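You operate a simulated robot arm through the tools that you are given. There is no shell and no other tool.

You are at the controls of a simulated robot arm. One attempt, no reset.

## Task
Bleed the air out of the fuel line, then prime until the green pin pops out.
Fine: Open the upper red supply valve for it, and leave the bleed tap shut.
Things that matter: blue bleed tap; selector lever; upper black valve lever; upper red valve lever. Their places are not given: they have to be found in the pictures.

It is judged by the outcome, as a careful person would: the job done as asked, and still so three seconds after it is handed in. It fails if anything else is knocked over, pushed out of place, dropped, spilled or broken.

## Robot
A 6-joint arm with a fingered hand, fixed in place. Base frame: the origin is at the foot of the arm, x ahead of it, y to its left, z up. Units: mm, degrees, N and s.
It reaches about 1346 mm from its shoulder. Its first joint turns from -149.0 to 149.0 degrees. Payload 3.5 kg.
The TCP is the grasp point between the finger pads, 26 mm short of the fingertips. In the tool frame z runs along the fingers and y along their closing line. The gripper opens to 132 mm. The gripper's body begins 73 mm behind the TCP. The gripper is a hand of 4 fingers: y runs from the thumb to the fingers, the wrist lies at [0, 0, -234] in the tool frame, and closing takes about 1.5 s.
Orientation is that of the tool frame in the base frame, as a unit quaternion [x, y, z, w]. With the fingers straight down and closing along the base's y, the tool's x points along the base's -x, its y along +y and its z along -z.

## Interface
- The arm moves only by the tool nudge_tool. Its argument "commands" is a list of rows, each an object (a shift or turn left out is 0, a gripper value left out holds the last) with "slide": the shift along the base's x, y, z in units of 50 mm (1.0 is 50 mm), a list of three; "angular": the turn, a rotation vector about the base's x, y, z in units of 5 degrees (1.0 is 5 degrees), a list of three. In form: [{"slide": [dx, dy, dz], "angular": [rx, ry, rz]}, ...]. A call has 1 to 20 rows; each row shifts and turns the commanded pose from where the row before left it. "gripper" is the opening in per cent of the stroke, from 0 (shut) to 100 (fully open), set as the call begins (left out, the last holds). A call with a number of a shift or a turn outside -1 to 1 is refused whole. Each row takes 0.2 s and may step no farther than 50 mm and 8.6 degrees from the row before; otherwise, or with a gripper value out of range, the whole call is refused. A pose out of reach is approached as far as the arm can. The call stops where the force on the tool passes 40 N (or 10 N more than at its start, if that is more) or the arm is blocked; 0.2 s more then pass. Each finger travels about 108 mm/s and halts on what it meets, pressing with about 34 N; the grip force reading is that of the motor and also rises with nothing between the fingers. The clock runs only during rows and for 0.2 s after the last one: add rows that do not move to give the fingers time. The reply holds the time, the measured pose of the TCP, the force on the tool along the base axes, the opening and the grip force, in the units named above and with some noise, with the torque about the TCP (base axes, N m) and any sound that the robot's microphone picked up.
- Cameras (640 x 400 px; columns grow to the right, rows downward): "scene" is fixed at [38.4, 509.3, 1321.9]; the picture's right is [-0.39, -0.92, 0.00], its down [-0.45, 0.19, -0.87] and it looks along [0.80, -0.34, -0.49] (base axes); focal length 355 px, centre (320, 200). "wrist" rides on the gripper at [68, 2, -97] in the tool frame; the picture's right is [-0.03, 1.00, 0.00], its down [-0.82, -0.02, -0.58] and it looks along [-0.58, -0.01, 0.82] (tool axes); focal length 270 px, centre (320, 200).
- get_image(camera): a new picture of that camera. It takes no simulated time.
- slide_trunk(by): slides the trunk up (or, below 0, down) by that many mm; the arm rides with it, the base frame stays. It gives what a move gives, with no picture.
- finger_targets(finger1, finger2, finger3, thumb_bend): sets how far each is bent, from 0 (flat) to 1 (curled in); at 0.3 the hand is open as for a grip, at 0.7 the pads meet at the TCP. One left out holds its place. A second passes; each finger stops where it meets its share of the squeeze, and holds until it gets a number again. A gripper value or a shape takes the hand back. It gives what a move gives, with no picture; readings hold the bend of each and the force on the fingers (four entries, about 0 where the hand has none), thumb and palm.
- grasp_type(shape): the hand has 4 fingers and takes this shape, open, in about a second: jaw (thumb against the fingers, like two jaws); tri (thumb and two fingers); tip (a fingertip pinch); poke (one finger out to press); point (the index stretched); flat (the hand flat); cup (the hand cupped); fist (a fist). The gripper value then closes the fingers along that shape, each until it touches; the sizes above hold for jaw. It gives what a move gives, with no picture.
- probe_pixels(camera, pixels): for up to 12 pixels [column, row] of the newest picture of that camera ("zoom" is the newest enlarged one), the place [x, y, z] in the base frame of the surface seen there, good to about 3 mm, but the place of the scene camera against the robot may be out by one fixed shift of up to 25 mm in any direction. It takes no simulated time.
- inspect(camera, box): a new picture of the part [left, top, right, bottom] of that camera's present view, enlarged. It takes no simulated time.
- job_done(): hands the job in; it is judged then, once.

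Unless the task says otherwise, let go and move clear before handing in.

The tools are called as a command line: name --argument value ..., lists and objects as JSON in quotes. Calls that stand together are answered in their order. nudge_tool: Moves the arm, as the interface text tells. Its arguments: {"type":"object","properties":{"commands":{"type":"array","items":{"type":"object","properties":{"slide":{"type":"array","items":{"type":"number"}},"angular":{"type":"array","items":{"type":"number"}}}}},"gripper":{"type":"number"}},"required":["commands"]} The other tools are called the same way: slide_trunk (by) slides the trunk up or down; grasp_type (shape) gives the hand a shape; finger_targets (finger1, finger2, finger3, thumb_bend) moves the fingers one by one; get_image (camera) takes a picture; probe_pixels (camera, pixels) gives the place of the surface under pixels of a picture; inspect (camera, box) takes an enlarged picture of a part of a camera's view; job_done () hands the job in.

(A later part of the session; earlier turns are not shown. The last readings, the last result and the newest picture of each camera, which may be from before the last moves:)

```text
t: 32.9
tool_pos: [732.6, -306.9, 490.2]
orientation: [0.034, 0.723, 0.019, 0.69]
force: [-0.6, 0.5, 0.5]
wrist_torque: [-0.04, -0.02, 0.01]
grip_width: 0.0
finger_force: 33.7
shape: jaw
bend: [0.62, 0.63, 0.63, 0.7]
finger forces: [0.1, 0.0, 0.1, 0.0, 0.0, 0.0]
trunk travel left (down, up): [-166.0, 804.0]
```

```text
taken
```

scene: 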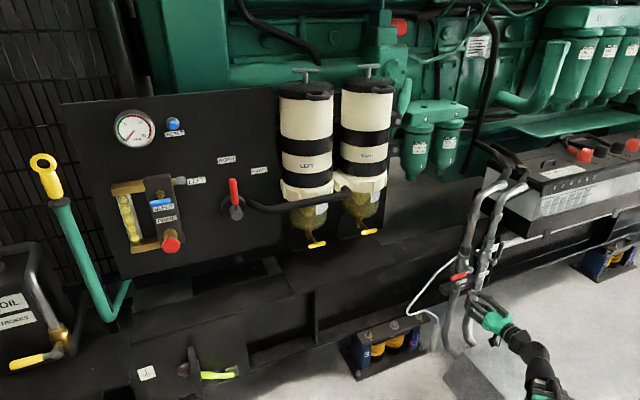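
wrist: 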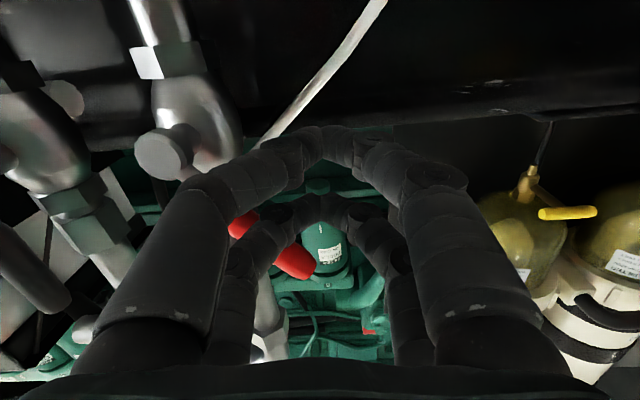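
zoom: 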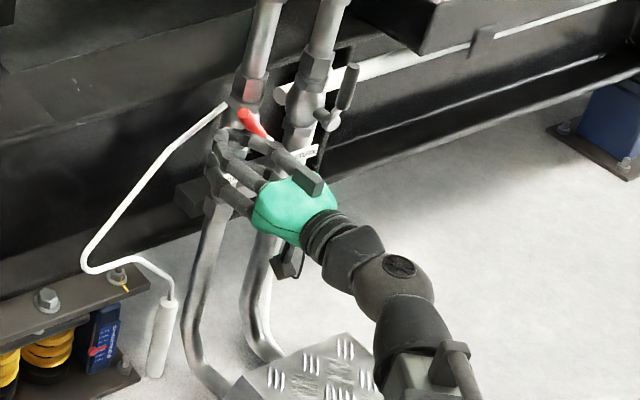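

The lever is about 45° up. I'll push it toward -y a bit, lift a little more, and push on to vertical.

nudge_tool --commands '[{"slide": [0, -0.2, 0]}, {"slide": [0, -0.2, 0]}, {}]'

slide_trunk --by 20

nudge_tool --commands '[{"slide": [0, -0.2, 0]}, {"slide": [0, -0.2, 0]}, {}]'

inspect --camera "scene" --box '[420, 220, 560, 360]'

get_image --camera "wrist"

```text
t: 33.7
tool_pos: [732.6, -326.7, 490.3]
orientation: [0.032, 0.722, 0.02, 0.69]
force: [-1.8, 2.6, 0.3]
wrist_torque: [-0.06, -0.01, -0.02]
grip_width: 0.2
finger_force: 34.2
shape: jaw
bend: [0.62, 0.63, 0.63, 0.7]
finger forces: [0.0, 0.0, 2.4, 0.0, 0.1, 0.0]
trunk travel left (down, up): [-166.0, 804.0]
```

```text
t: 34.4
tool_pos: [731.0, -328.7, 509.0]
orientation: [0.032, 0.722, 0.02, 0.691]
force: [-0.6, 1.5, 0.0]
wrist_torque: [-0.02, 0.0, 0.01]
grip_width: 0.0
finger_force: 34.5
shape: jaw
bend: [0.62, 0.63, 0.63, 0.7]
finger forces: [0.0, 0.0, 0.7, 0.0, 0.0, 0.0]
trunk travel left (down, up): [-186.0, 784.0]
```

```text
t: 35.2
tool_pos: [731.2, -346.0, 510.0]
orientation: [0.03, 0.723, 0.021, 0.69]
force: [-1.7, 11.6, -1.2]
wrist_torque: [-0.15, -0.04, 0.02]
grip_width: 0.0
finger_force: 33.9
shape: jaw
bend: [0.62, 0.63, 0.63, 0.7]
finger forces: [0.0, 0.1, 10.9, 0.0, 0.0, 0.1]
trunk travel left (down, up): [-186.0, 784.0]
```

```text
2.86 times, centred on (490, 290) of scene
```

zoom: 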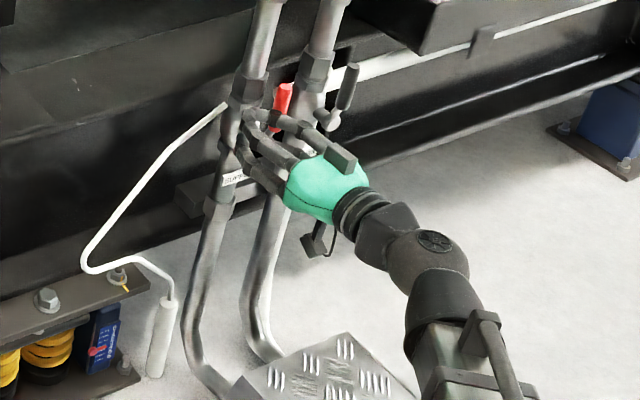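

```text
taken
```

wrist: 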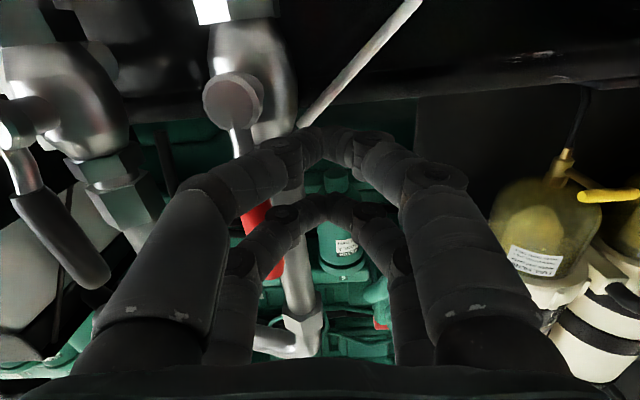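

The lever now looks parallel to the black one and the force rose to 11.6 N, so it's probably near its stop. I'll push a little more to confirm, then back off and look.

nudge_tool --commands '[{"slide": [0, -0.1, 0]}, {"slide": [0, -0.1, 0]}, {}]'

nudge_tool --commands '[{"slide": [0, 0.4, 0]}, {"slide": [-0.4, 0.4, 0]}, {"slide": [-0.8, 0.4, 0]}, {"slide": [-0.6, 0.4, 0]}, {}]'

inspect --camera "scene" --box '[440, 230, 520, 300]'

get_image --camera "wrist"

```text
t: 36.0
tool_pos: [732.1, -354.5, 509.4]
orientation: [0.031, 0.723, 0.02, 0.69]
force: [-8.9, 21.8, -6.9]
wrist_torque: [-0.27, -0.11, -0.04]
grip_width: 0.3
finger_force: 34.2
shape: jaw
bend: [0.62, 0.59, 0.66, 0.7]
finger forces: [0.1, 0.0, 23.0, 0.0, 0.1, 0.0]
trunk travel left (down, up): [-186.0, 784.0]
```

```text
t: 37.2
tool_pos: [671.9, -299.2, 510.2]
orientation: [0.032, 0.723, 0.02, 0.69]
force: [0.0, 0.3, 0.2]
wrist_torque: [0.0, 0.0, 0.01]
grip_width: 0.2
finger_force: 33.8
shape: jaw
bend: [0.62, 0.59, 0.66, 0.7]
finger forces: [0.1, 0.0, 0.1, 0.0, 0.0, 0.0]
out of reach, approached as far as the arm can: row 4
trunk travel left (down, up): [-186.0, 784.0]
```

```text
5.71 times, centred on (480, 265) of scene
```

zoom: 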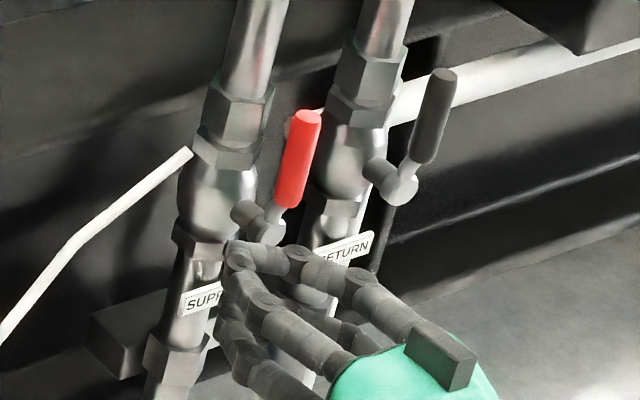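

```text
taken
```

wrist: 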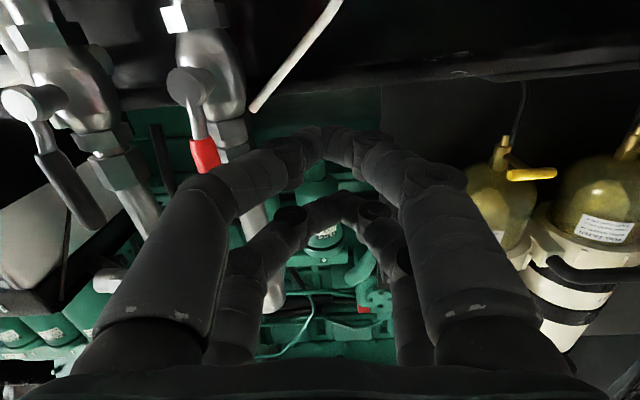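

The red lever now stands up along the pipe, next to the black one. I'll probe both levers' ends to check they're equally vertical.

probe_pixels --camera "zoom" --pixels '[[290, 198], [298, 160], [306, 125], [270, 232], [421, 155], [432, 115], [442, 80], [402, 188]]'

```text
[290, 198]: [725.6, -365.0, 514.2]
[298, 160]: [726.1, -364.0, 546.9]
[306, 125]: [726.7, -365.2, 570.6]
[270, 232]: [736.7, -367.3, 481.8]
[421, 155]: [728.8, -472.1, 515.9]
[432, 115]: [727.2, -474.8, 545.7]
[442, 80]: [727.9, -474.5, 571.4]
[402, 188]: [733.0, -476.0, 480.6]
```

Both levers are vertical to within about 1 mm, so the supply valve is open. The SUPPLY label probes give a scene-to-robot shift of about (+12,-11,-6). Next I'll raise the trunk and travel left toward the bleed tap, keeping well back.

slide_trunk --by 390

nudge_tool --commands '[{"slide": [0, 0.9, 0]}, {"slide": [0, 0.9, 0]}, {"slide": [0, 0.9, 0]}, {"slide": [0, 0.9, 0]}, {"slide": [0, 0.9, 0]}, {"slide": [0, 0.9, 0]}, {"slide": [0, 0.9, 0]}, {"slide": [0, 0.9, 0]}, {"slide": [0, 0.9, 0]}, {"slide": [0, 0.9, 0]}, {}]'

get_image --camera "scene"

get_image --camera "wrist"

```text
t: 40.9
tool_pos: [671.6, -299.8, 900.7]
orientation: [0.032, 0.723, 0.019, 0.69]
force: [0.5, 0.3, 0.9]
wrist_torque: [0.04, 0.03, -0.01]
grip_width: 0.1
finger_force: 34.0
shape: jaw
bend: [0.62, 0.59, 0.66, 0.7]
finger forces: [0.0, 0.0, 0.1, 0.0, 0.1, 0.0]
trunk travel left (down, up): [-576.0, 394.0]
```

```text
t: 43.3
tool_pos: [771.9, 91.1, 900.0]
orientation: [0.034, 0.723, 0.021, 0.69]
force: [-0.2, 1.2, -0.1]
wrist_torque: [0.02, -0.02, 0.01]
grip_width: 0.0
finger_force: 33.6
shape: jaw
bend: [0.62, 0.59, 0.66, 0.7]
finger forces: [0.0, 0.0, 0.0, 0.0, 0.0, 0.0]
out of reach, approached as far as the arm can: row 1, 2, 3, 4, 5, 6, 7, 8
trunk travel left (down, up): [-576.0, 394.0]
```

```text
taken
```

scene: 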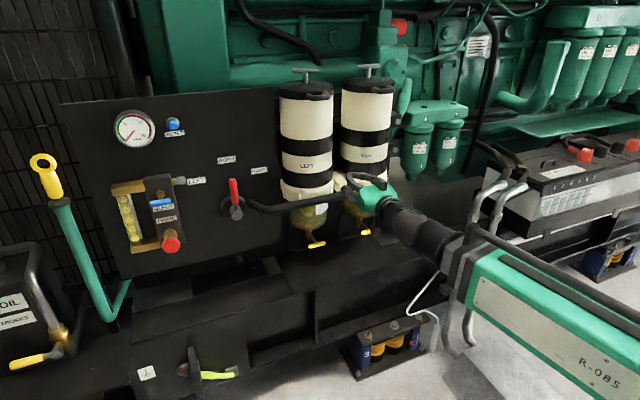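

```text
taken
```

wrist: 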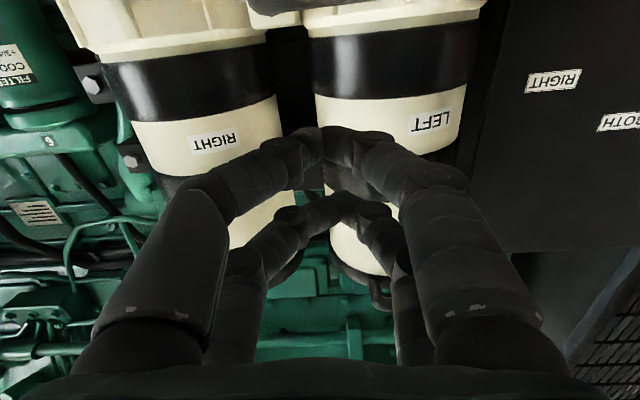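

The arm's inner reach limit pushed x out to 772 as it crossed the centre, which is still about 90 mm clear of the filters. I'll continue left while easing back in x.

nudge_tool --commands '[{"slide": [0, 0.9, 0]}, {"slide": [0, 0.9, 0]}, {"slide": [-0.3, 0.9, 0]}, {"slide": [-0.5, 0.8, 0]}, {"slide": [-0.5, 0.8, 0]}, {"slide": [-0.5, 0.8, 0]}, {"slide": [-0.3, 0.8, 0]}, {"slide": [0, 0.9, 0]}, {"slide": [0, 0.9, 0]}, {"slide": [0, 0.9, 0]}, {"slide": [0, 0.6, 0]}, {}]'

get_image --camera "scene"

get_image --camera "wrist"

```text
t: 45.9
tool_pos: [664.9, 548.2, 899.5]
orientation: [0.032, 0.723, 0.02, 0.69]
force: [-0.1, 0.2, 0.1]
wrist_torque: [-0.02, -0.01, 0.01]
grip_width: 0.0
finger_force: 33.5
shape: jaw
bend: [0.62, 0.59, 0.66, 0.7]
finger forces: [0.0, 0.1, 0.0, 0.1, 0.0, 0.0]
out of reach, approached as far as the arm can: row 2
trunk travel left (down, up): [-576.0, 394.0]
```

```text
taken
```

scene: 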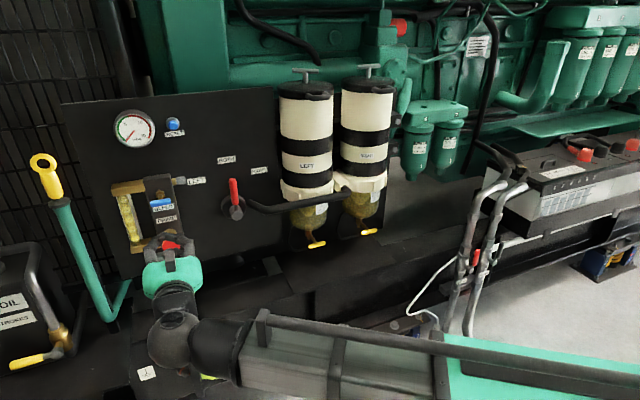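

```text
taken
```

wrist: 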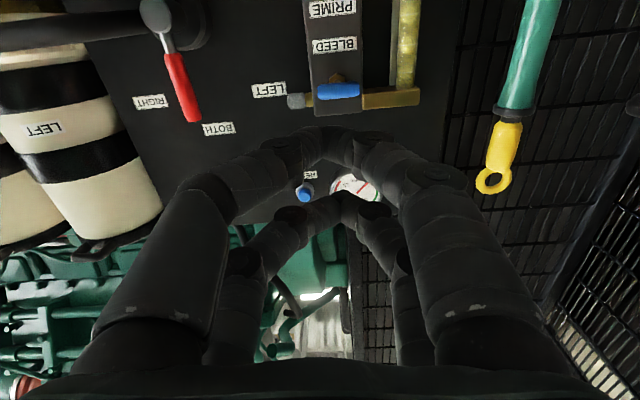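

The bleed tap shows at (338,90) in the wrist view. I'll enlarge and probe it for an accurate place.

inspect --camera "wrist" --box '[270, 0, 430, 110]'

probe_pixels --camera "wrist" --pixels '[[319, 93], [338, 90], [357, 88], [338, 82], [338, 97], [335, 77], [296, 101], [310, 99], [335, 60], [335, 20], [350, 185], [305, 190]]'

```text
3.64 times, centred on (350, 55) of wrist
```

zoom: 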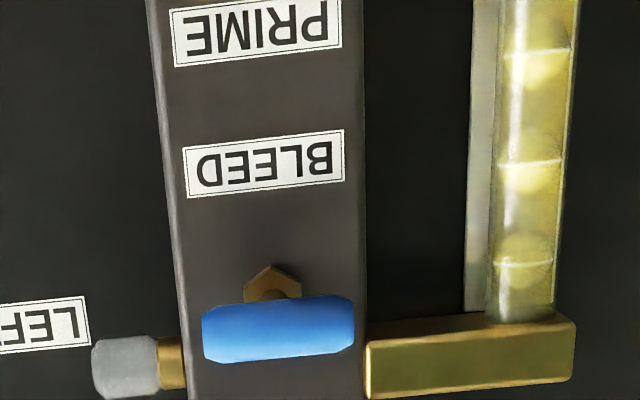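

```text
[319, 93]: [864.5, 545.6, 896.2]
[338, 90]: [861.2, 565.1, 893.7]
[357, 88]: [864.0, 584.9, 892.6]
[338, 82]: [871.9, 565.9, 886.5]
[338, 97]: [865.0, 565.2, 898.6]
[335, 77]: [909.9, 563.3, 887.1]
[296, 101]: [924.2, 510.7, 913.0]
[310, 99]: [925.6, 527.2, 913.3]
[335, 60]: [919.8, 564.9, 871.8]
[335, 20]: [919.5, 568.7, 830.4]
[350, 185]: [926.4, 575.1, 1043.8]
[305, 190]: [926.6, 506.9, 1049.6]
```

The tap handle is a 42 mm bar centred near (869, 565, 895), about 15 mm thick, with the block face at x≈920. I'll roll the hand -94° about x so the jaws close vertically on the bar, opening the jaw as it turns.

nudge_tool --commands '[{"angular": [-0.99, 0, 0]}, {"angular": [-0.99, 0, 0]}, {"angular": [-0.99, 0, 0]}, {"angular": [-0.99, 0, 0]}, {"angular": [-0.99, 0, 0]}, {"angular": [-0.99, 0, 0]}, {"angular": [-0.99, 0, 0]}, {"angular": [-0.99, 0, 0]}, {"angular": [-0.99, 0, 0]}, {"angular": [-0.99, 0, 0]}, {"angular": [-0.99, 0, 0]}, {"angular": [-0.99, 0, 0]}, {"angular": [-0.99, 0, 0]}, {"angular": [-0.99, 0, 0]}, {"angular": [-0.99, 0, 0]}, {"angular": [-0.99, 0, 0]}, {"angular": [-0.99, 0, 0]}, {"angular": [-0.99, 0, 0]}, {"angular": [-0.99, 0, 0]}, {}]' --gripper 60

get_image --camera "wrist"

get_image --camera "scene"

```text
t: 50.1
tool_pos: [665.9, 548.7, 914.2]
orientation: [0.484, -0.507, 0.515, -0.493]
force: [-0.3, -0.6, -1.1]
wrist_torque: [0.0, 0.01, 0.0]
grip_width: 79.0
finger_force: 0.1
shape: jaw
bend: [0.71, 0.71, 0.71, 0.7]
finger forces: [0.0, 0.0, 0.1, 0.0, 0.0, 0.1]
out of reach, approached as far as the arm can: row 8, 11, 15, 19
trunk travel left (down, up): [-576.0, 394.0]
```

```text
taken
```

wrist: 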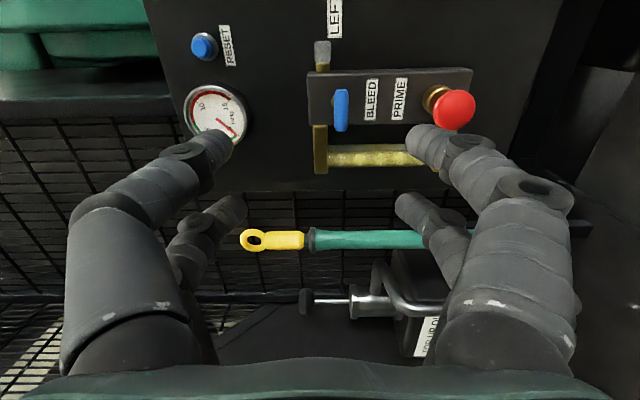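

```text
taken
```

scene: 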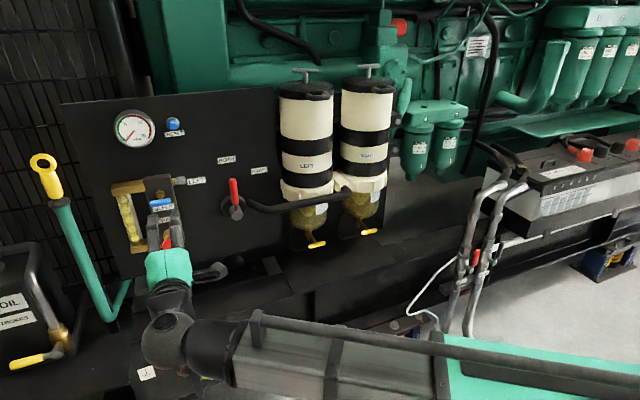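

The roll worked: tool z is forward, tool y points down, and the view shows the tap at (341,110) and the prime knob at (455,108). I'll probe both from here.

inspect --camera "wrist" --box '[280, 40, 500, 190]'

probe_pixels --camera "wrist" --pixels '[[341, 92], [341, 110], [341, 128], [336, 110], [346, 110], [455, 110], [455, 95], [455, 125], [470, 110], [432, 98], [322, 50], [360, 155]]'

```text
2.67 times, centred on (390, 115) of wrist
```

zoom: 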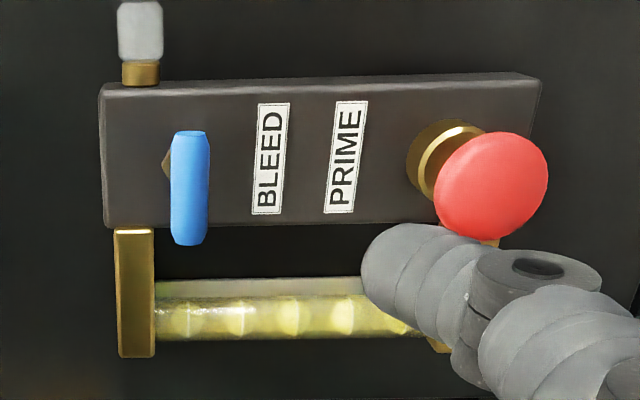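

```text
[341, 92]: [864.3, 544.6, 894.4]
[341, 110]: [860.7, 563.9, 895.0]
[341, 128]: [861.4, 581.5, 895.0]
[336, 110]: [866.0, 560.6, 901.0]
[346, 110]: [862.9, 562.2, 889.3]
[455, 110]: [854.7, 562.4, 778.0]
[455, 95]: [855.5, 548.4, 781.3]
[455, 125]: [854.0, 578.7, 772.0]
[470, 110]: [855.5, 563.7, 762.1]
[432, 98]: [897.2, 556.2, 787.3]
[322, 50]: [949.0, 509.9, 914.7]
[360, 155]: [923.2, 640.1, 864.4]
```

The tap bar's centre is (868, 563.5, 895) and the prime knob's is about (855, 563.5, 782). I'll align and move in around the bar with the jaw at 60%.

slide_trunk --by -19

nudge_tool --commands '[{"slide": [0.5, 0.3, 0], "angular": [0, 0, 0.5]}, {"slide": [0.6, 0, 0]}, {"slide": [0.6, 0, 0]}, {"slide": [0.6, 0, 0]}, {"slide": [0.6, 0, 0]}, {}]'

get_image --camera "wrist"

```text
t: 50.8
tool_pos: [665.7, 549.0, 894.3]
orientation: [0.484, -0.508, 0.514, -0.493]
force: [0.1, 0.6, -0.4]
wrist_torque: [0.0, 0.01, -0.02]
grip_width: 78.8
finger_force: 0.0
shape: jaw
bend: [0.71, 0.71, 0.71, 0.7]
finger forces: [0.1, 0.0, 0.0, 0.1, 0.1, 0.0]
trunk travel left (down, up): [-557.0, 413.0]
```

```text
t: 52.2
tool_pos: [810.7, 563.8, 896.0]
orientation: [-0.494, 0.497, -0.504, 0.505]
force: [0.7, -0.5, -0.6]
wrist_torque: [0.01, 0.0, 0.0]
grip_width: 78.9
finger_force: 0.0
shape: jaw
bend: [0.71, 0.71, 0.71, 0.7]
finger forces: [0.1, 0.0, 0.0, 0.0, 0.1, 0.0]
trunk travel left (down, up): [-557.0, 413.0]
```

```text
taken
```

wrist: 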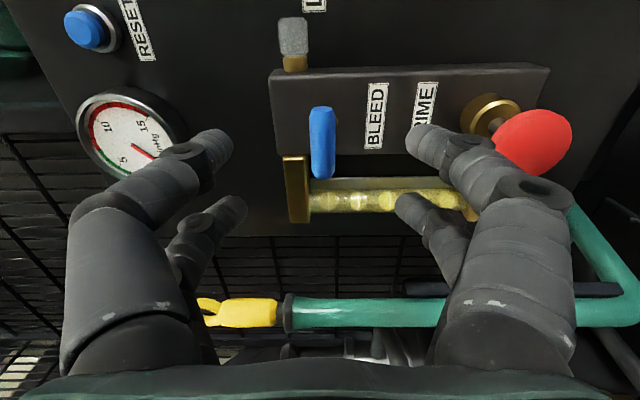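

The fingers are straddling the tap in the view. Before going on I'll check the lower finger's knuckle against the prime knob.

probe_pixels --camera "wrist" --pixels '[[425, 140], [455, 155], [490, 165], [540, 195], [570, 220], [535, 140], [320, 115], [320, 140], [320, 165], [230, 145], [180, 150], [440, 210]]'

```text
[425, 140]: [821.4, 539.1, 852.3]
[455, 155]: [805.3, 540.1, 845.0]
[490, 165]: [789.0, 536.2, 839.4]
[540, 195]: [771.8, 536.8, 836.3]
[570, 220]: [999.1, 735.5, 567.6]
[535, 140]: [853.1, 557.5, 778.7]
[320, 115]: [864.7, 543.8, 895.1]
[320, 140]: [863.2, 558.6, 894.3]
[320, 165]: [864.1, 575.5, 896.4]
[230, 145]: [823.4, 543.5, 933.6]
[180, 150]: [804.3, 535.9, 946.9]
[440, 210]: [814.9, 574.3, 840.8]
```

The fingers stay above z≈830 while the knob's top is about 802, so it's clear. I'll move in 56 mm and close on the bar.

nudge_tool --commands '[{"slide": [0.56, 0, 0]}, {"slide": [0.56, 0, 0]}, {}]'

nudge_tool --commands '[{}, {}, {}, {}, {}, {}]' --gripper 0

get_image --camera "wrist"

inspect --camera "scene" --box '[100, 160, 220, 280]'

```text
t: 53.0
tool_pos: [865.4, 562.3, 896.1]
orientation: [-0.495, 0.496, -0.504, 0.505]
force: [0.7, -0.3, -0.2]
wrist_torque: [-0.02, -0.04, 0.0]
grip_width: 78.8
finger_force: 0.1
shape: jaw
bend: [0.71, 0.71, 0.71, 0.7]
finger forces: [0.0, 0.1, 0.0, 0.0, 0.1, 0.0]
trunk travel left (down, up): [-557.0, 413.0]
```

```text
t: 54.4
tool_pos: [868.3, 562.9, 894.2]
orientation: [-0.495, 0.497, -0.503, 0.504]
force: [38.9, 3.2, 8.9]
wrist_torque: [-0.16, -0.09, 0.12]
grip_width: 0.0
finger_force: 33.9
shape: jaw
bend: [0.69, 0.69, 0.67, 0.72]
finger forces: [31.5, 0.0, 0.0, 0.1, 34.9, 0.0]
trunk travel left (down, up): [-557.0, 413.0]
```

```text
taken
```

wrist: 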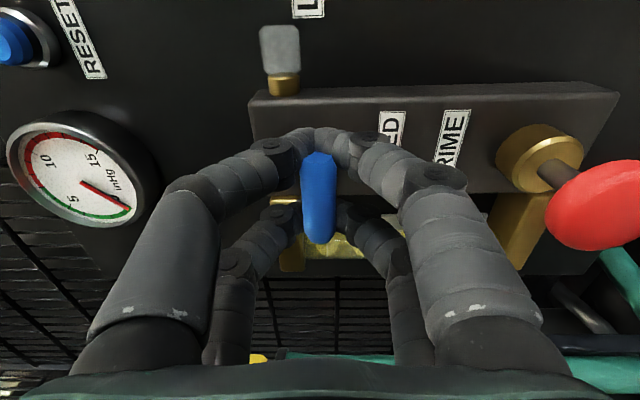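

```text
3.33 times, centred on (160, 220) of scene
```

zoom: 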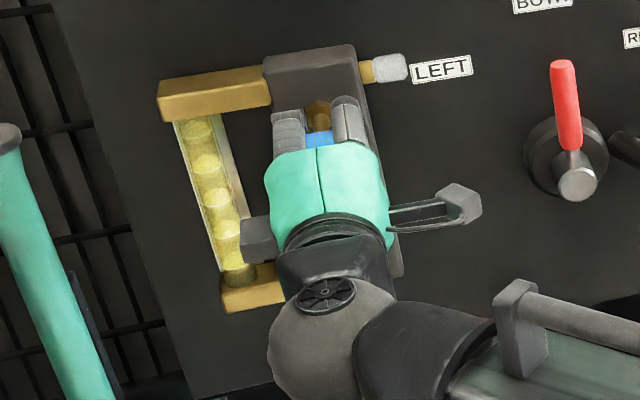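

The fingers closed around and behind the bar, giving 38.9 N forward on the tool, so I went in too deep. I'll open slightly, back off 14 mm, and close again.

nudge_tool --commands '[{}, {}, {"slide": [-0.14, 0, 0]}, {"slide": [-0.14, 0, 0]}, {}]' --gripper 35

nudge_tool --commands '[{}, {}, {}, {}, {}, {}]' --gripper 0

inspect --camera "wrist" --box '[200, 80, 440, 280]'

```text
t: 55.6
tool_pos: [851.1, 563.5, 895.7]
orientation: [-0.494, 0.497, -0.504, 0.505]
force: [-0.3, 0.5, -0.4]
wrist_torque: [0.01, 0.01, 0.01]
grip_width: 46.0
finger_force: 0.1
shape: jaw
bend: [0.74, 0.74, 0.74, 0.7]
finger forces: [0.0, 0.1, 0.0, 0.0, 0.1, 0.0]
trunk travel left (down, up): [-557.0, 413.0]
```

```text
t: 57.0
tool_pos: [851.1, 563.7, 895.8]
orientation: [-0.494, 0.496, -0.504, 0.505]
force: [-1.6, -0.6, -0.2]
wrist_torque: [0.0, -0.01, -0.01]
grip_width: 7.1
finger_force: 34.0
shape: jaw
bend: [0.72, 0.72, 0.71, 0.7]
finger forces: [29.3, 29.5, 29.1, 0.0, 30.1, 0.1]
trunk travel left (down, up): [-557.0, 413.0]
```

```text
2.00 times, centred on (320, 180) of wrist
```

zoom: 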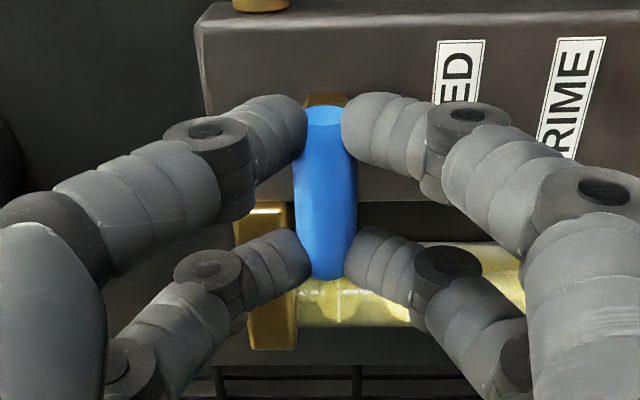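

It's a clean pinch: all fingers hold about 29 N with the bar between the pads. I'll try turning +15° about x and read the torque.

nudge_tool --commands '[{"angular": [1, 0, 0]}, {"angular": [1, 0, 0]}, {"angular": [1, 0, 0]}, {}]'

get_image --camera "wrist"

inspect --camera "scene" --box '[100, 160, 220, 280]'

```text
t: 58.0
tool_pos: [851.4, 563.7, 896.2]
orientation: [-0.424, 0.558, -0.436, 0.566]
force: [-10.3, -7.3, -0.1]
wrist_torque: [-1.28, 0.0, -0.23]
grip_width: 7.9
finger_force: 34.4
shape: jaw
bend: [0.72, 0.72, 0.71, 0.7]
finger forces: [24.2, 47.3, 24.9, 0.1, 46.7, 0.0]
trunk travel left (down, up): [-557.0, 413.0]
```

```text
taken
```

wrist: 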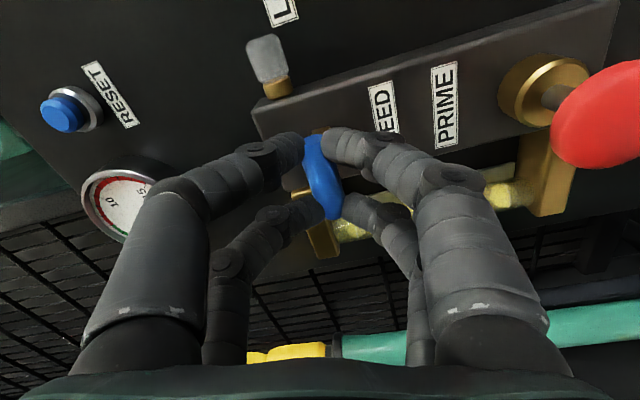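

```text
3.33 times, centred on (160, 220) of scene
```

zoom: 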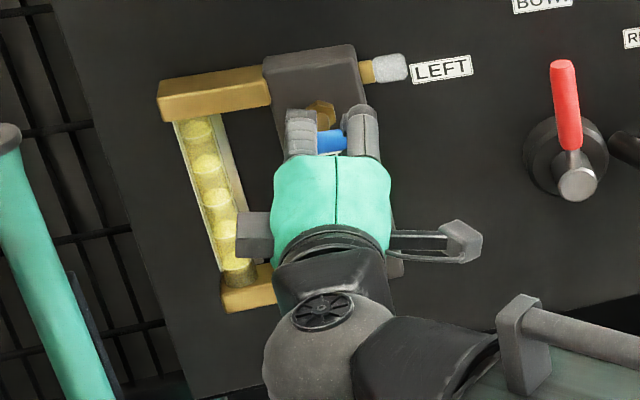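

The torque rose to -1.28 N·m and the bar stayed level, so +x is against its stop. I'll return and try turning the other way.

nudge_tool --commands '[{"angular": [-1, 0, 0]}, {"angular": [-1, 0, 0]}, {"angular": [-1, 0, 0]}, {"angular": [-1, 0, 0]}, {"angular": [-1, 0, 0]}, {"angular": [-1, 0, 0]}, {}]'

get_image --camera "wrist"

inspect --camera "scene" --box '[100, 160, 220, 280]'

```text
t: 59.6
tool_pos: [851.9, 564.6, 898.2]
orientation: [0.557, -0.426, 0.564, -0.436]
force: [-10.6, -5.0, 2.8]
wrist_torque: [0.0, -0.08, -0.14]
grip_width: 7.1
finger_force: 34.4
shape: jaw
bend: [0.72, 0.72, 0.71, 0.7]
finger forces: [33.1, 31.6, 33.6, 0.0, 33.4, 0.0]
trunk travel left (down, up): [-557.0, 413.0]
```

```text
taken
```

wrist: 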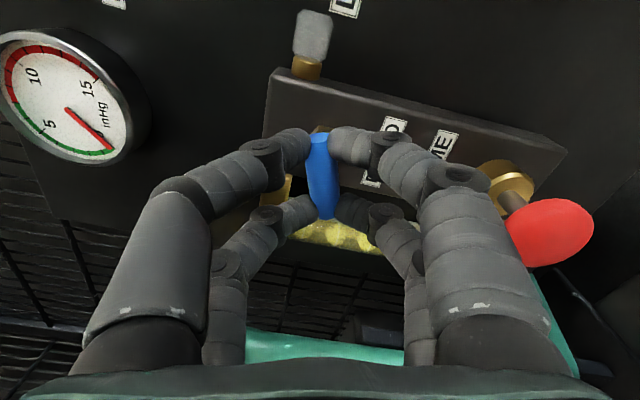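

```text
3.33 times, centred on (160, 220) of scene
```

zoom: 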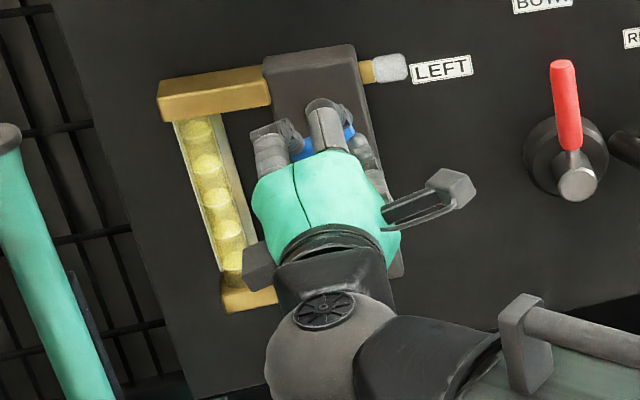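

The bar now turns with the hand at low torque, its left end going down. I'll continue turning that way.

nudge_tool --commands '[{"angular": [-1, 0, 0]}, {"angular": [-1, 0, 0]}, {"angular": [-1, 0, 0]}, {"angular": [-1, 0, 0]}, {"angular": [-1, 0, 0]}, {"angular": [-1, 0, 0]}, {}]'

inspect --camera "scene" --box '[100, 160, 220, 280]'

```text
t: 61.2
tool_pos: [850.9, 564.6, 895.7]
orientation: [0.649, -0.266, 0.657, -0.277]
force: [-3.8, 0.1, 11.0]
wrist_torque: [0.0, -0.2, 0.0]
grip_width: 7.2
finger_force: 34.2
shape: jaw
bend: [0.72, 0.72, 0.71, 0.7]
finger forces: [29.3, 29.2, 34.0, 0.1, 33.5, 0.0]
trunk travel left (down, up): [-557.0, 413.0]
```

```text
3.33 times, centred on (160, 220) of scene
```

zoom: 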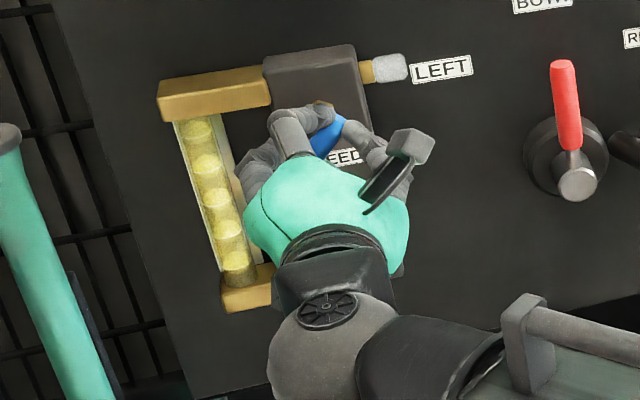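

The bar is about 45° round and moving freely. I'll continue another 45°.

nudge_tool --commands '[{"angular": [-1, 0, 0]}, {"angular": [-1, 0, 0]}, {"angular": [-1, 0, 0]}, {"angular": [-1, 0, 0]}, {"angular": [-1, 0, 0]}, {"angular": [-1, 0, 0]}, {}]'

nudge_tool --commands '[{"angular": [-1, 0, 0]}, {"angular": [-1, 0, 0]}, {"angular": [-1, 0, 0]}, {"angular": [-0.6, 0, 0]}, {}]'

inspect --camera "scene" --box '[100, 160, 220, 280]'

get_image --camera "wrist"

```text
t: 62.8
tool_pos: [850.4, 564.6, 895.7]
orientation: [0.698, -0.087, 0.704, -0.098]
force: [-0.4, 7.3, 23.9]
wrist_torque: [-0.03, -0.47, 0.21]
grip_width: 6.7
finger_force: 33.8
shape: jaw
bend: [0.72, 0.72, 0.71, 0.7]
finger forces: [26.5, 27.3, 35.2, 0.0, 34.4, 0.0]
trunk travel left (down, up): [-557.0, 413.0]
```

```text
t: 63.8
tool_pos: [850.8, 565.7, 896.4]
orientation: [0.695, -0.026, 0.717, -0.042]
force: [-10.6, 2.4, -24.8]
wrist_torque: [0.01, 0.65, 0.08]
grip_width: 7.2
finger_force: 34.2
shape: jaw
bend: [0.72, 0.72, 0.71, 0.7]
finger forces: [29.2, 35.4, 35.9, 0.0, 31.0, 0.0]
out of reach, approached as far as the arm can: row 3, 4
trunk travel left (down, up): [-557.0, 413.0]
stopped in row 5: the force on the tool passed its limit at 44 N (the readings are from after the stop); the commanded pose is now the measured one
```

```text
3.33 times, centred on (160, 220) of scene
```

zoom: 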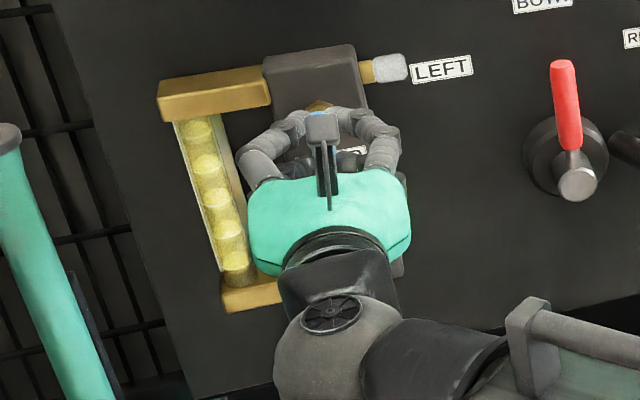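

```text
taken
```

wrist: 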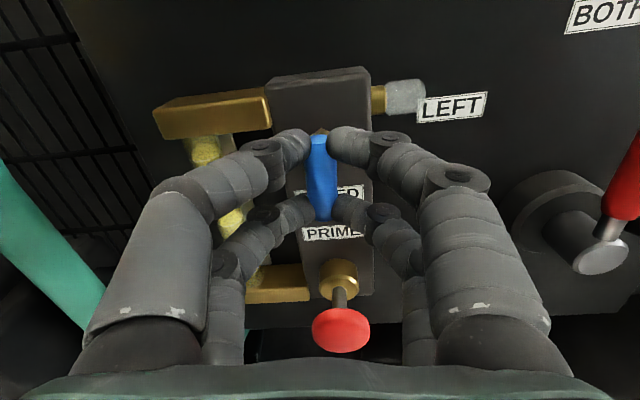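

The bar is nearly vertical, about 84° by the tool's pose, and the hand is near its roll limit. I'll open the jaw, back off, and see the tap's angle.

nudge_tool --commands '[{}, {}, {}]' --gripper 40

inspect --camera "wrist" --box '[220, 60, 440, 260]'

probe_pixels --camera "zoom" --pixels '[[290, 220], [290, 260], [290, 300], [290, 340], [290, 400]]'

```text
t: 64.6
tool_pos: [852.2, 563.8, 901.3]
orientation: [0.693, -0.024, 0.719, -0.04]
force: [0.4, 0.1, 0.4]
wrist_torque: [-0.03, -0.03, -0.01]
grip_width: 52.2
finger_force: 0.1
shape: jaw
bend: [0.73, 0.73, 0.73, 0.7]
finger forces: [0.1, 0.0, 0.0, 0.0, 0.1, 0.1]
trunk travel left (down, up): [-557.0, 413.0]
```

```text
2.00 times, centred on (330, 160) of wrist
```

zoom: 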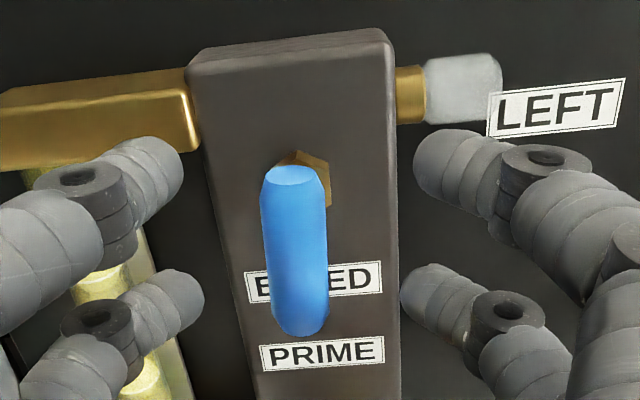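

```text
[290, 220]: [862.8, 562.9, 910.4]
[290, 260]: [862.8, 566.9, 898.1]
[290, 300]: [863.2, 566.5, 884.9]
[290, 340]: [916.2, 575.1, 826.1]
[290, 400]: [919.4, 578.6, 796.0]
```

The tap bar stands close to vertical, at (295,250) in the zoom. I'll probe its centreline to measure the tilt.

probe_pixels --camera "zoom" --pixels '[[265, 200], [324, 200], [265, 240], [325, 240], [267, 280], [326, 280], [272, 310], [327, 310]]'

```text
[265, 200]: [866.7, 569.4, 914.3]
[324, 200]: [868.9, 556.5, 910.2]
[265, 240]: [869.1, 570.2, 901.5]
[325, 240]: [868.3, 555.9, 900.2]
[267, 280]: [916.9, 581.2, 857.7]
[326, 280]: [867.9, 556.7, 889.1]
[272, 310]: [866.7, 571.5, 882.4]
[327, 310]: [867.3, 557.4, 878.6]
```

The tap is about 87° round from shut, so it's open. Next I'll back off straight, close the hand, and drop to the prime knob's height.

nudge_tool --commands '[{"slide": [-0.5, 0, 0]}, {"slide": [-0.7, 0, 0]}, {"slide": [-0.7, 0, 0]}, {}]'

nudge_tool --commands '[{}, {}, {}, {}, {}, {}]' --gripper 0

inspect --camera "scene" --box '[100, 160, 220, 280]'

get_image --camera "wrist"

```text
t: 65.6
tool_pos: [756.3, 563.2, 901.4]
orientation: [0.692, -0.026, 0.72, -0.042]
force: [-0.7, -0.3, 0.5]
wrist_torque: [0.01, -0.03, 0.01]
grip_width: 52.6
finger_force: 0.0
shape: jaw
bend: [0.73, 0.73, 0.73, 0.7]
finger forces: [0.1, 0.1, 0.1, 0.0, 0.1, 0.0]
trunk travel left (down, up): [-557.0, 413.0]
```

```text
t: 67.0
tool_pos: [756.5, 564.0, 900.4]
orientation: [0.692, -0.027, 0.72, -0.042]
force: [0.1, -0.9, -0.4]
wrist_torque: [0.0, 0.02, -0.02]
grip_width: 0.0
finger_force: 34.4
shape: jaw
bend: [0.62, 0.63, 0.63, 0.7]
finger forces: [0.0, 0.1, 0.0, 0.1, 0.0, 0.0]
trunk travel left (down, up): [-557.0, 413.0]
```

```text
3.33 times, centred on (160, 220) of scene
```

zoom: 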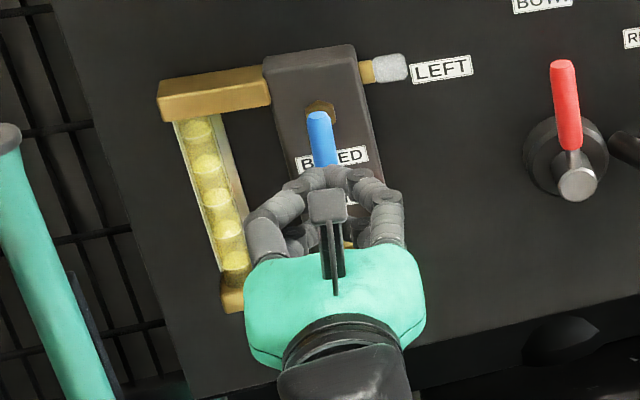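

```text
taken
```

wrist: 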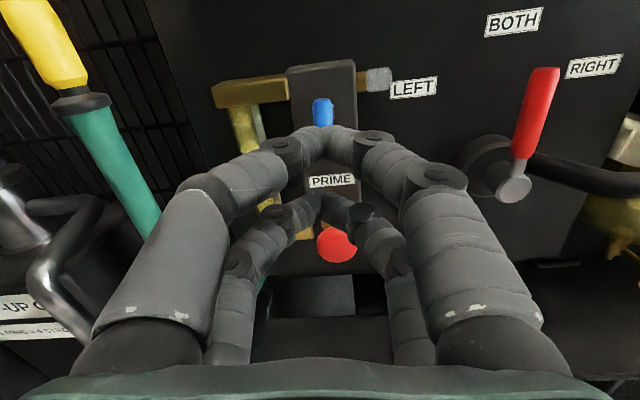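

The blue tap now stands vertical in the scene zoom at (320,140). I'll lower the trunk 118 mm to the prime knob's level and look again.

slide_trunk --by -118

get_image --camera "wrist"

inspect --camera "scene" --box '[100, 160, 220, 280]'

```text
t: 68.5
tool_pos: [755.4, 563.3, 783.3]
orientation: [0.692, -0.025, 0.72, -0.044]
force: [0.1, 0.1, 0.5]
wrist_torque: [0.03, 0.01, 0.01]
grip_width: 0.0
finger_force: 33.9
shape: jaw
bend: [0.62, 0.63, 0.63, 0.7]
finger forces: [0.1, 0.0, 0.0, 0.0, 0.0, 0.0]
trunk travel left (down, up): [-439.0, 531.0]
```

```text
taken
```

wrist: 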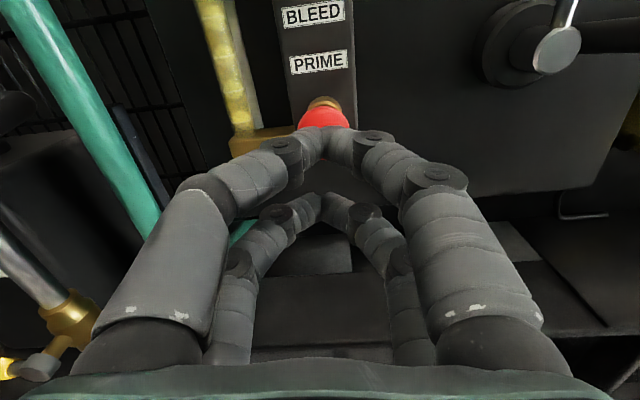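

```text
3.33 times, centred on (160, 220) of scene
```

zoom: 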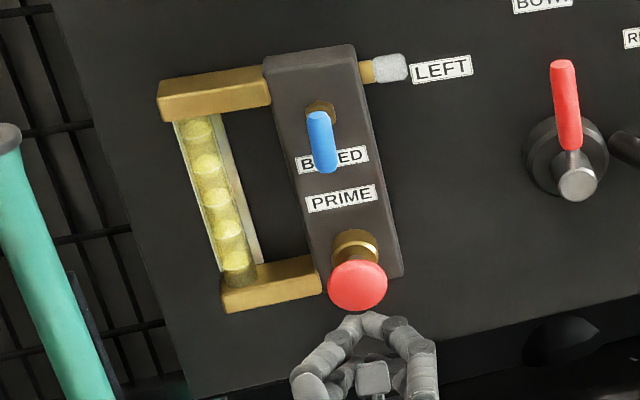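

The fingertips are right in front of the red knob, with the tap vertical above. I'll move forward 50 mm, then press in small steps and watch the force.

nudge_tool --commands '[{"slide": [0.5, 0, 0]}, {"slide": [0.5, 0, 0]}, {"slide": [0.2, 0, 0]}, {"slide": [0.2, 0, 0]}, {"slide": [0.2, 0, 0]}]'

get_image --camera "wrist"

inspect --camera "scene" --box '[100, 160, 220, 280]'

```text
t: 69.7
tool_pos: [833.5, 564.7, 783.6]
orientation: [0.692, -0.026, 0.72, -0.042]
force: [-3.8, 1.0, -1.2]
wrist_torque: [-0.01, 0.12, 0.04]
grip_width: 0.0
finger_force: 34.2
shape: jaw
bend: [0.62, 0.64, 0.63, 0.7]
finger forces: [0.0, 0.0, 0.0, 0.0, 0.0, 0.1]
trunk travel left (down, up): [-439.0, 531.0]
```

```text
taken
```

wrist: 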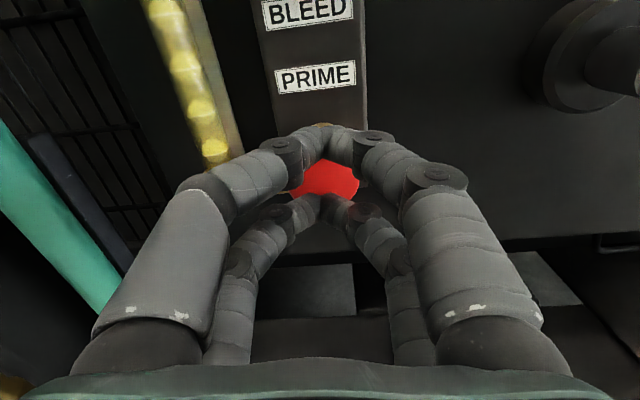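

```text
3.33 times, centred on (160, 220) of scene
```

zoom: 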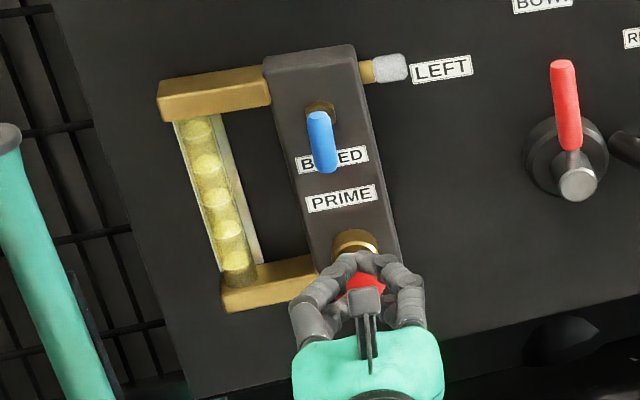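

Contact has started at -3.8 N, with the knob showing between the two finger rows. I'll press on in 5 mm steps.

nudge_tool --commands '[{"slide": [0.1, 0, 0]}, {"slide": [0.1, 0, 0]}, {}]'

get_image --camera "wrist"

inspect --camera "scene" --box '[100, 160, 220, 280]'

```text
t: 70.5
tool_pos: [844.4, 564.0, 782.5]
orientation: [0.692, -0.025, 0.72, -0.043]
force: [-8.2, 3.3, -1.8]
wrist_torque: [0.06, 0.19, 0.09]
grip_width: 0.0
finger_force: 34.3
shape: jaw
bend: [0.62, 0.64, 0.63, 0.7]
finger forces: [0.0, 0.0, 0.0, 0.0, 0.0, 0.0]
trunk travel left (down, up): [-439.0, 531.0]
```

```text
taken
```

wrist: 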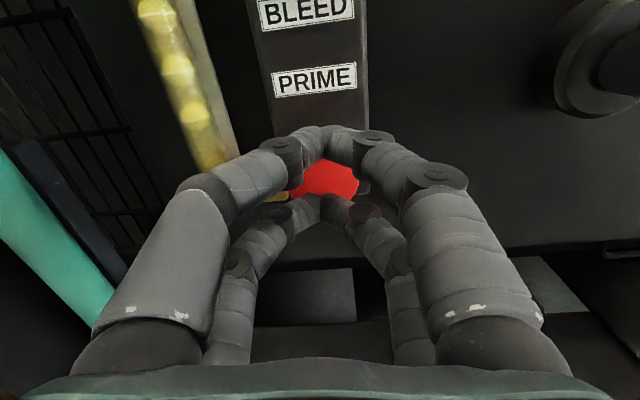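

```text
3.33 times, centred on (160, 220) of scene
```

zoom: 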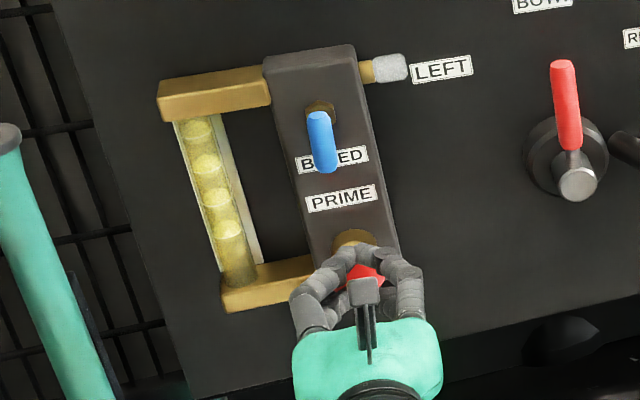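

One bubble at the bottom of the glass has gone (four left at (230,230) and above), so the plunger is pumping. I'll press it to its end.

nudge_tool --commands '[{"slide": [0.1, 0, 0]}, {"slide": [0.1, 0, 0]}, {"slide": [0.1, 0, 0]}, {}]'

inspect --camera "scene" --box '[100, 160, 220, 280]'

```text
t: 71.1
tool_pos: [849.2, 564.6, 782.6]
orientation: [0.693, -0.024, 0.719, -0.045]
force: [-17.2, 0.2, -0.2]
wrist_torque: [0.01, 0.22, 0.06]
grip_width: 0.0
finger_force: 33.8
shape: jaw
bend: [0.62, 0.67, 0.66, 0.7]
finger forces: [0.0, 0.1, 0.0, 0.0, 0.0, 0.0]
trunk travel left (down, up): [-439.0, 531.0]
stopped in row 3: the force on the tool passed its limit at 44 N (the readings are from after the stop); the commanded pose is now the measured one
```

```text
3.33 times, centred on (160, 220) of scene
```

zoom: 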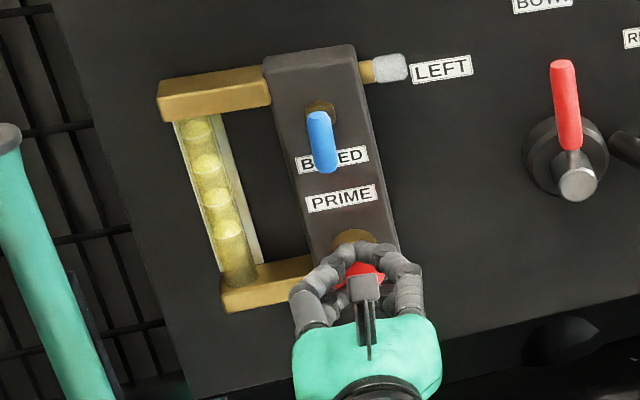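

The stroke's end is at about x=849 (44 N stop). I'll release to x≈822 and press again to 846, then check the bubbles.

nudge_tool --commands '[{"slide": [-0.26, 0, 0]}, {"slide": [-0.26, 0, 0]}, {}, {"slide": [0.24, 0, 0]}, {"slide": [0.12, 0, 0]}, {"slide": [0.1, 0, 0]}, {}]'

inspect --camera "scene" --box '[100, 160, 220, 280]'

```text
t: 72.7
tool_pos: [847.7, 564.6, 782.8]
orientation: [0.693, -0.025, 0.719, -0.043]
force: [-9.5, -2.2, -3.0]
wrist_torque: [-0.04, 0.23, -0.04]
grip_width: 0.1
finger_force: 33.8
shape: jaw
bend: [0.62, 0.66, 0.66, 0.7]
finger forces: [0.0, 0.0, 0.0, 0.0, 0.0, 0.0]
trunk travel left (down, up): [-439.0, 531.0]
```

```text
3.33 times, centred on (160, 220) of scene
```

zoom: 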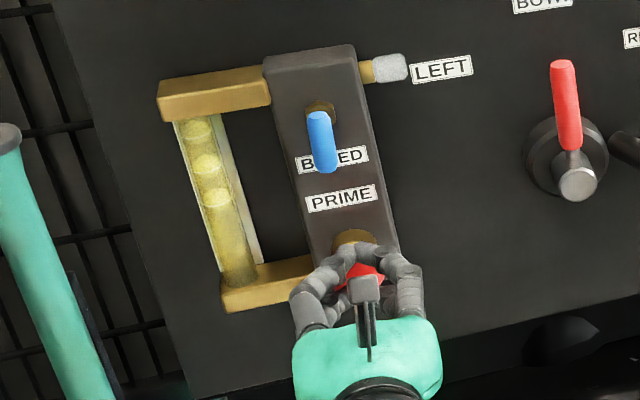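

Each stroke clears one bubble, and three are left. I'll do two more strokes and check.

nudge_tool --commands '[{"slide": [-0.25, 0, 0]}, {"slide": [-0.25, 0, 0]}, {}, {"slide": [0.25, 0, 0]}, {"slide": [0.13, 0, 0]}, {"slide": [0.1, 0, 0]}, {}, {"slide": [-0.24, 0, 0]}, {"slide": [-0.24, 0, 0]}, {}, {"slide": [0.25, 0, 0]}, {"slide": [0.13, 0, 0]}, {"slide": [0.1, 0, 0]}, {}]'

inspect --camera "scene" --box '[100, 160, 220, 280]'

```text
t: 75.7
tool_pos: [846.9, 564.6, 782.3]
orientation: [0.693, -0.026, 0.719, -0.043]
force: [-9.3, -2.0, -3.5]
wrist_torque: [-0.06, 0.23, -0.05]
grip_width: 0.1
finger_force: 34.4
shape: jaw
bend: [0.62, 0.66, 0.66, 0.7]
finger forces: [0.0, 0.0, 0.0, 0.1, 0.0, 0.0]
trunk travel left (down, up): [-439.0, 531.0]
```

```text
3.33 times, centred on (160, 220) of scene
```

zoom: 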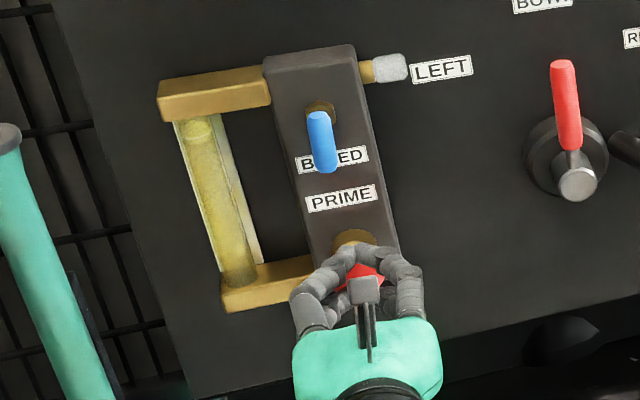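

One bubble is left at the top, (200,130) in the zoom. One more stroke.

nudge_tool --commands '[{"slide": [-0.24, 0, 0]}, {"slide": [-0.24, 0, 0]}, {}, {"slide": [0.25, 0, 0]}, {"slide": [0.13, 0, 0]}, {"slide": [0.1, 0, 0]}, {}]'

inspect --camera "scene" --box '[100, 160, 220, 280]'

```text
t: 77.3
tool_pos: [845.8, 564.3, 782.1]
orientation: [0.693, -0.025, 0.719, -0.044]
force: [-9.2, 1.2, -1.3]
wrist_torque: [0.04, 0.14, 0.06]
grip_width: 0.1
finger_force: 34.0
shape: jaw
bend: [0.62, 0.66, 0.66, 0.7]
finger forces: [0.0, 0.1, 0.0, 0.0, 0.0, 0.1]
trunk travel left (down, up): [-439.0, 531.0]
```

```text
3.33 times, centred on (160, 220) of scene
```

zoom: 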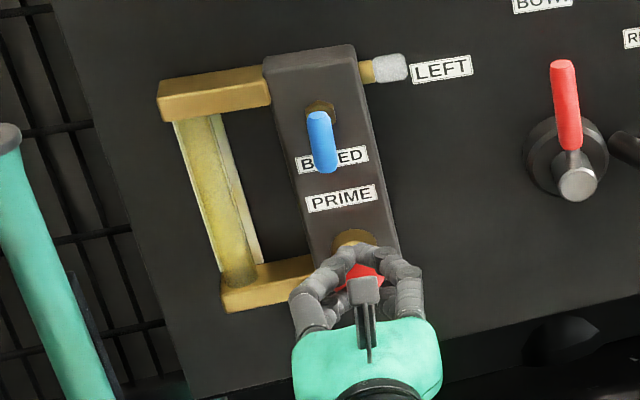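

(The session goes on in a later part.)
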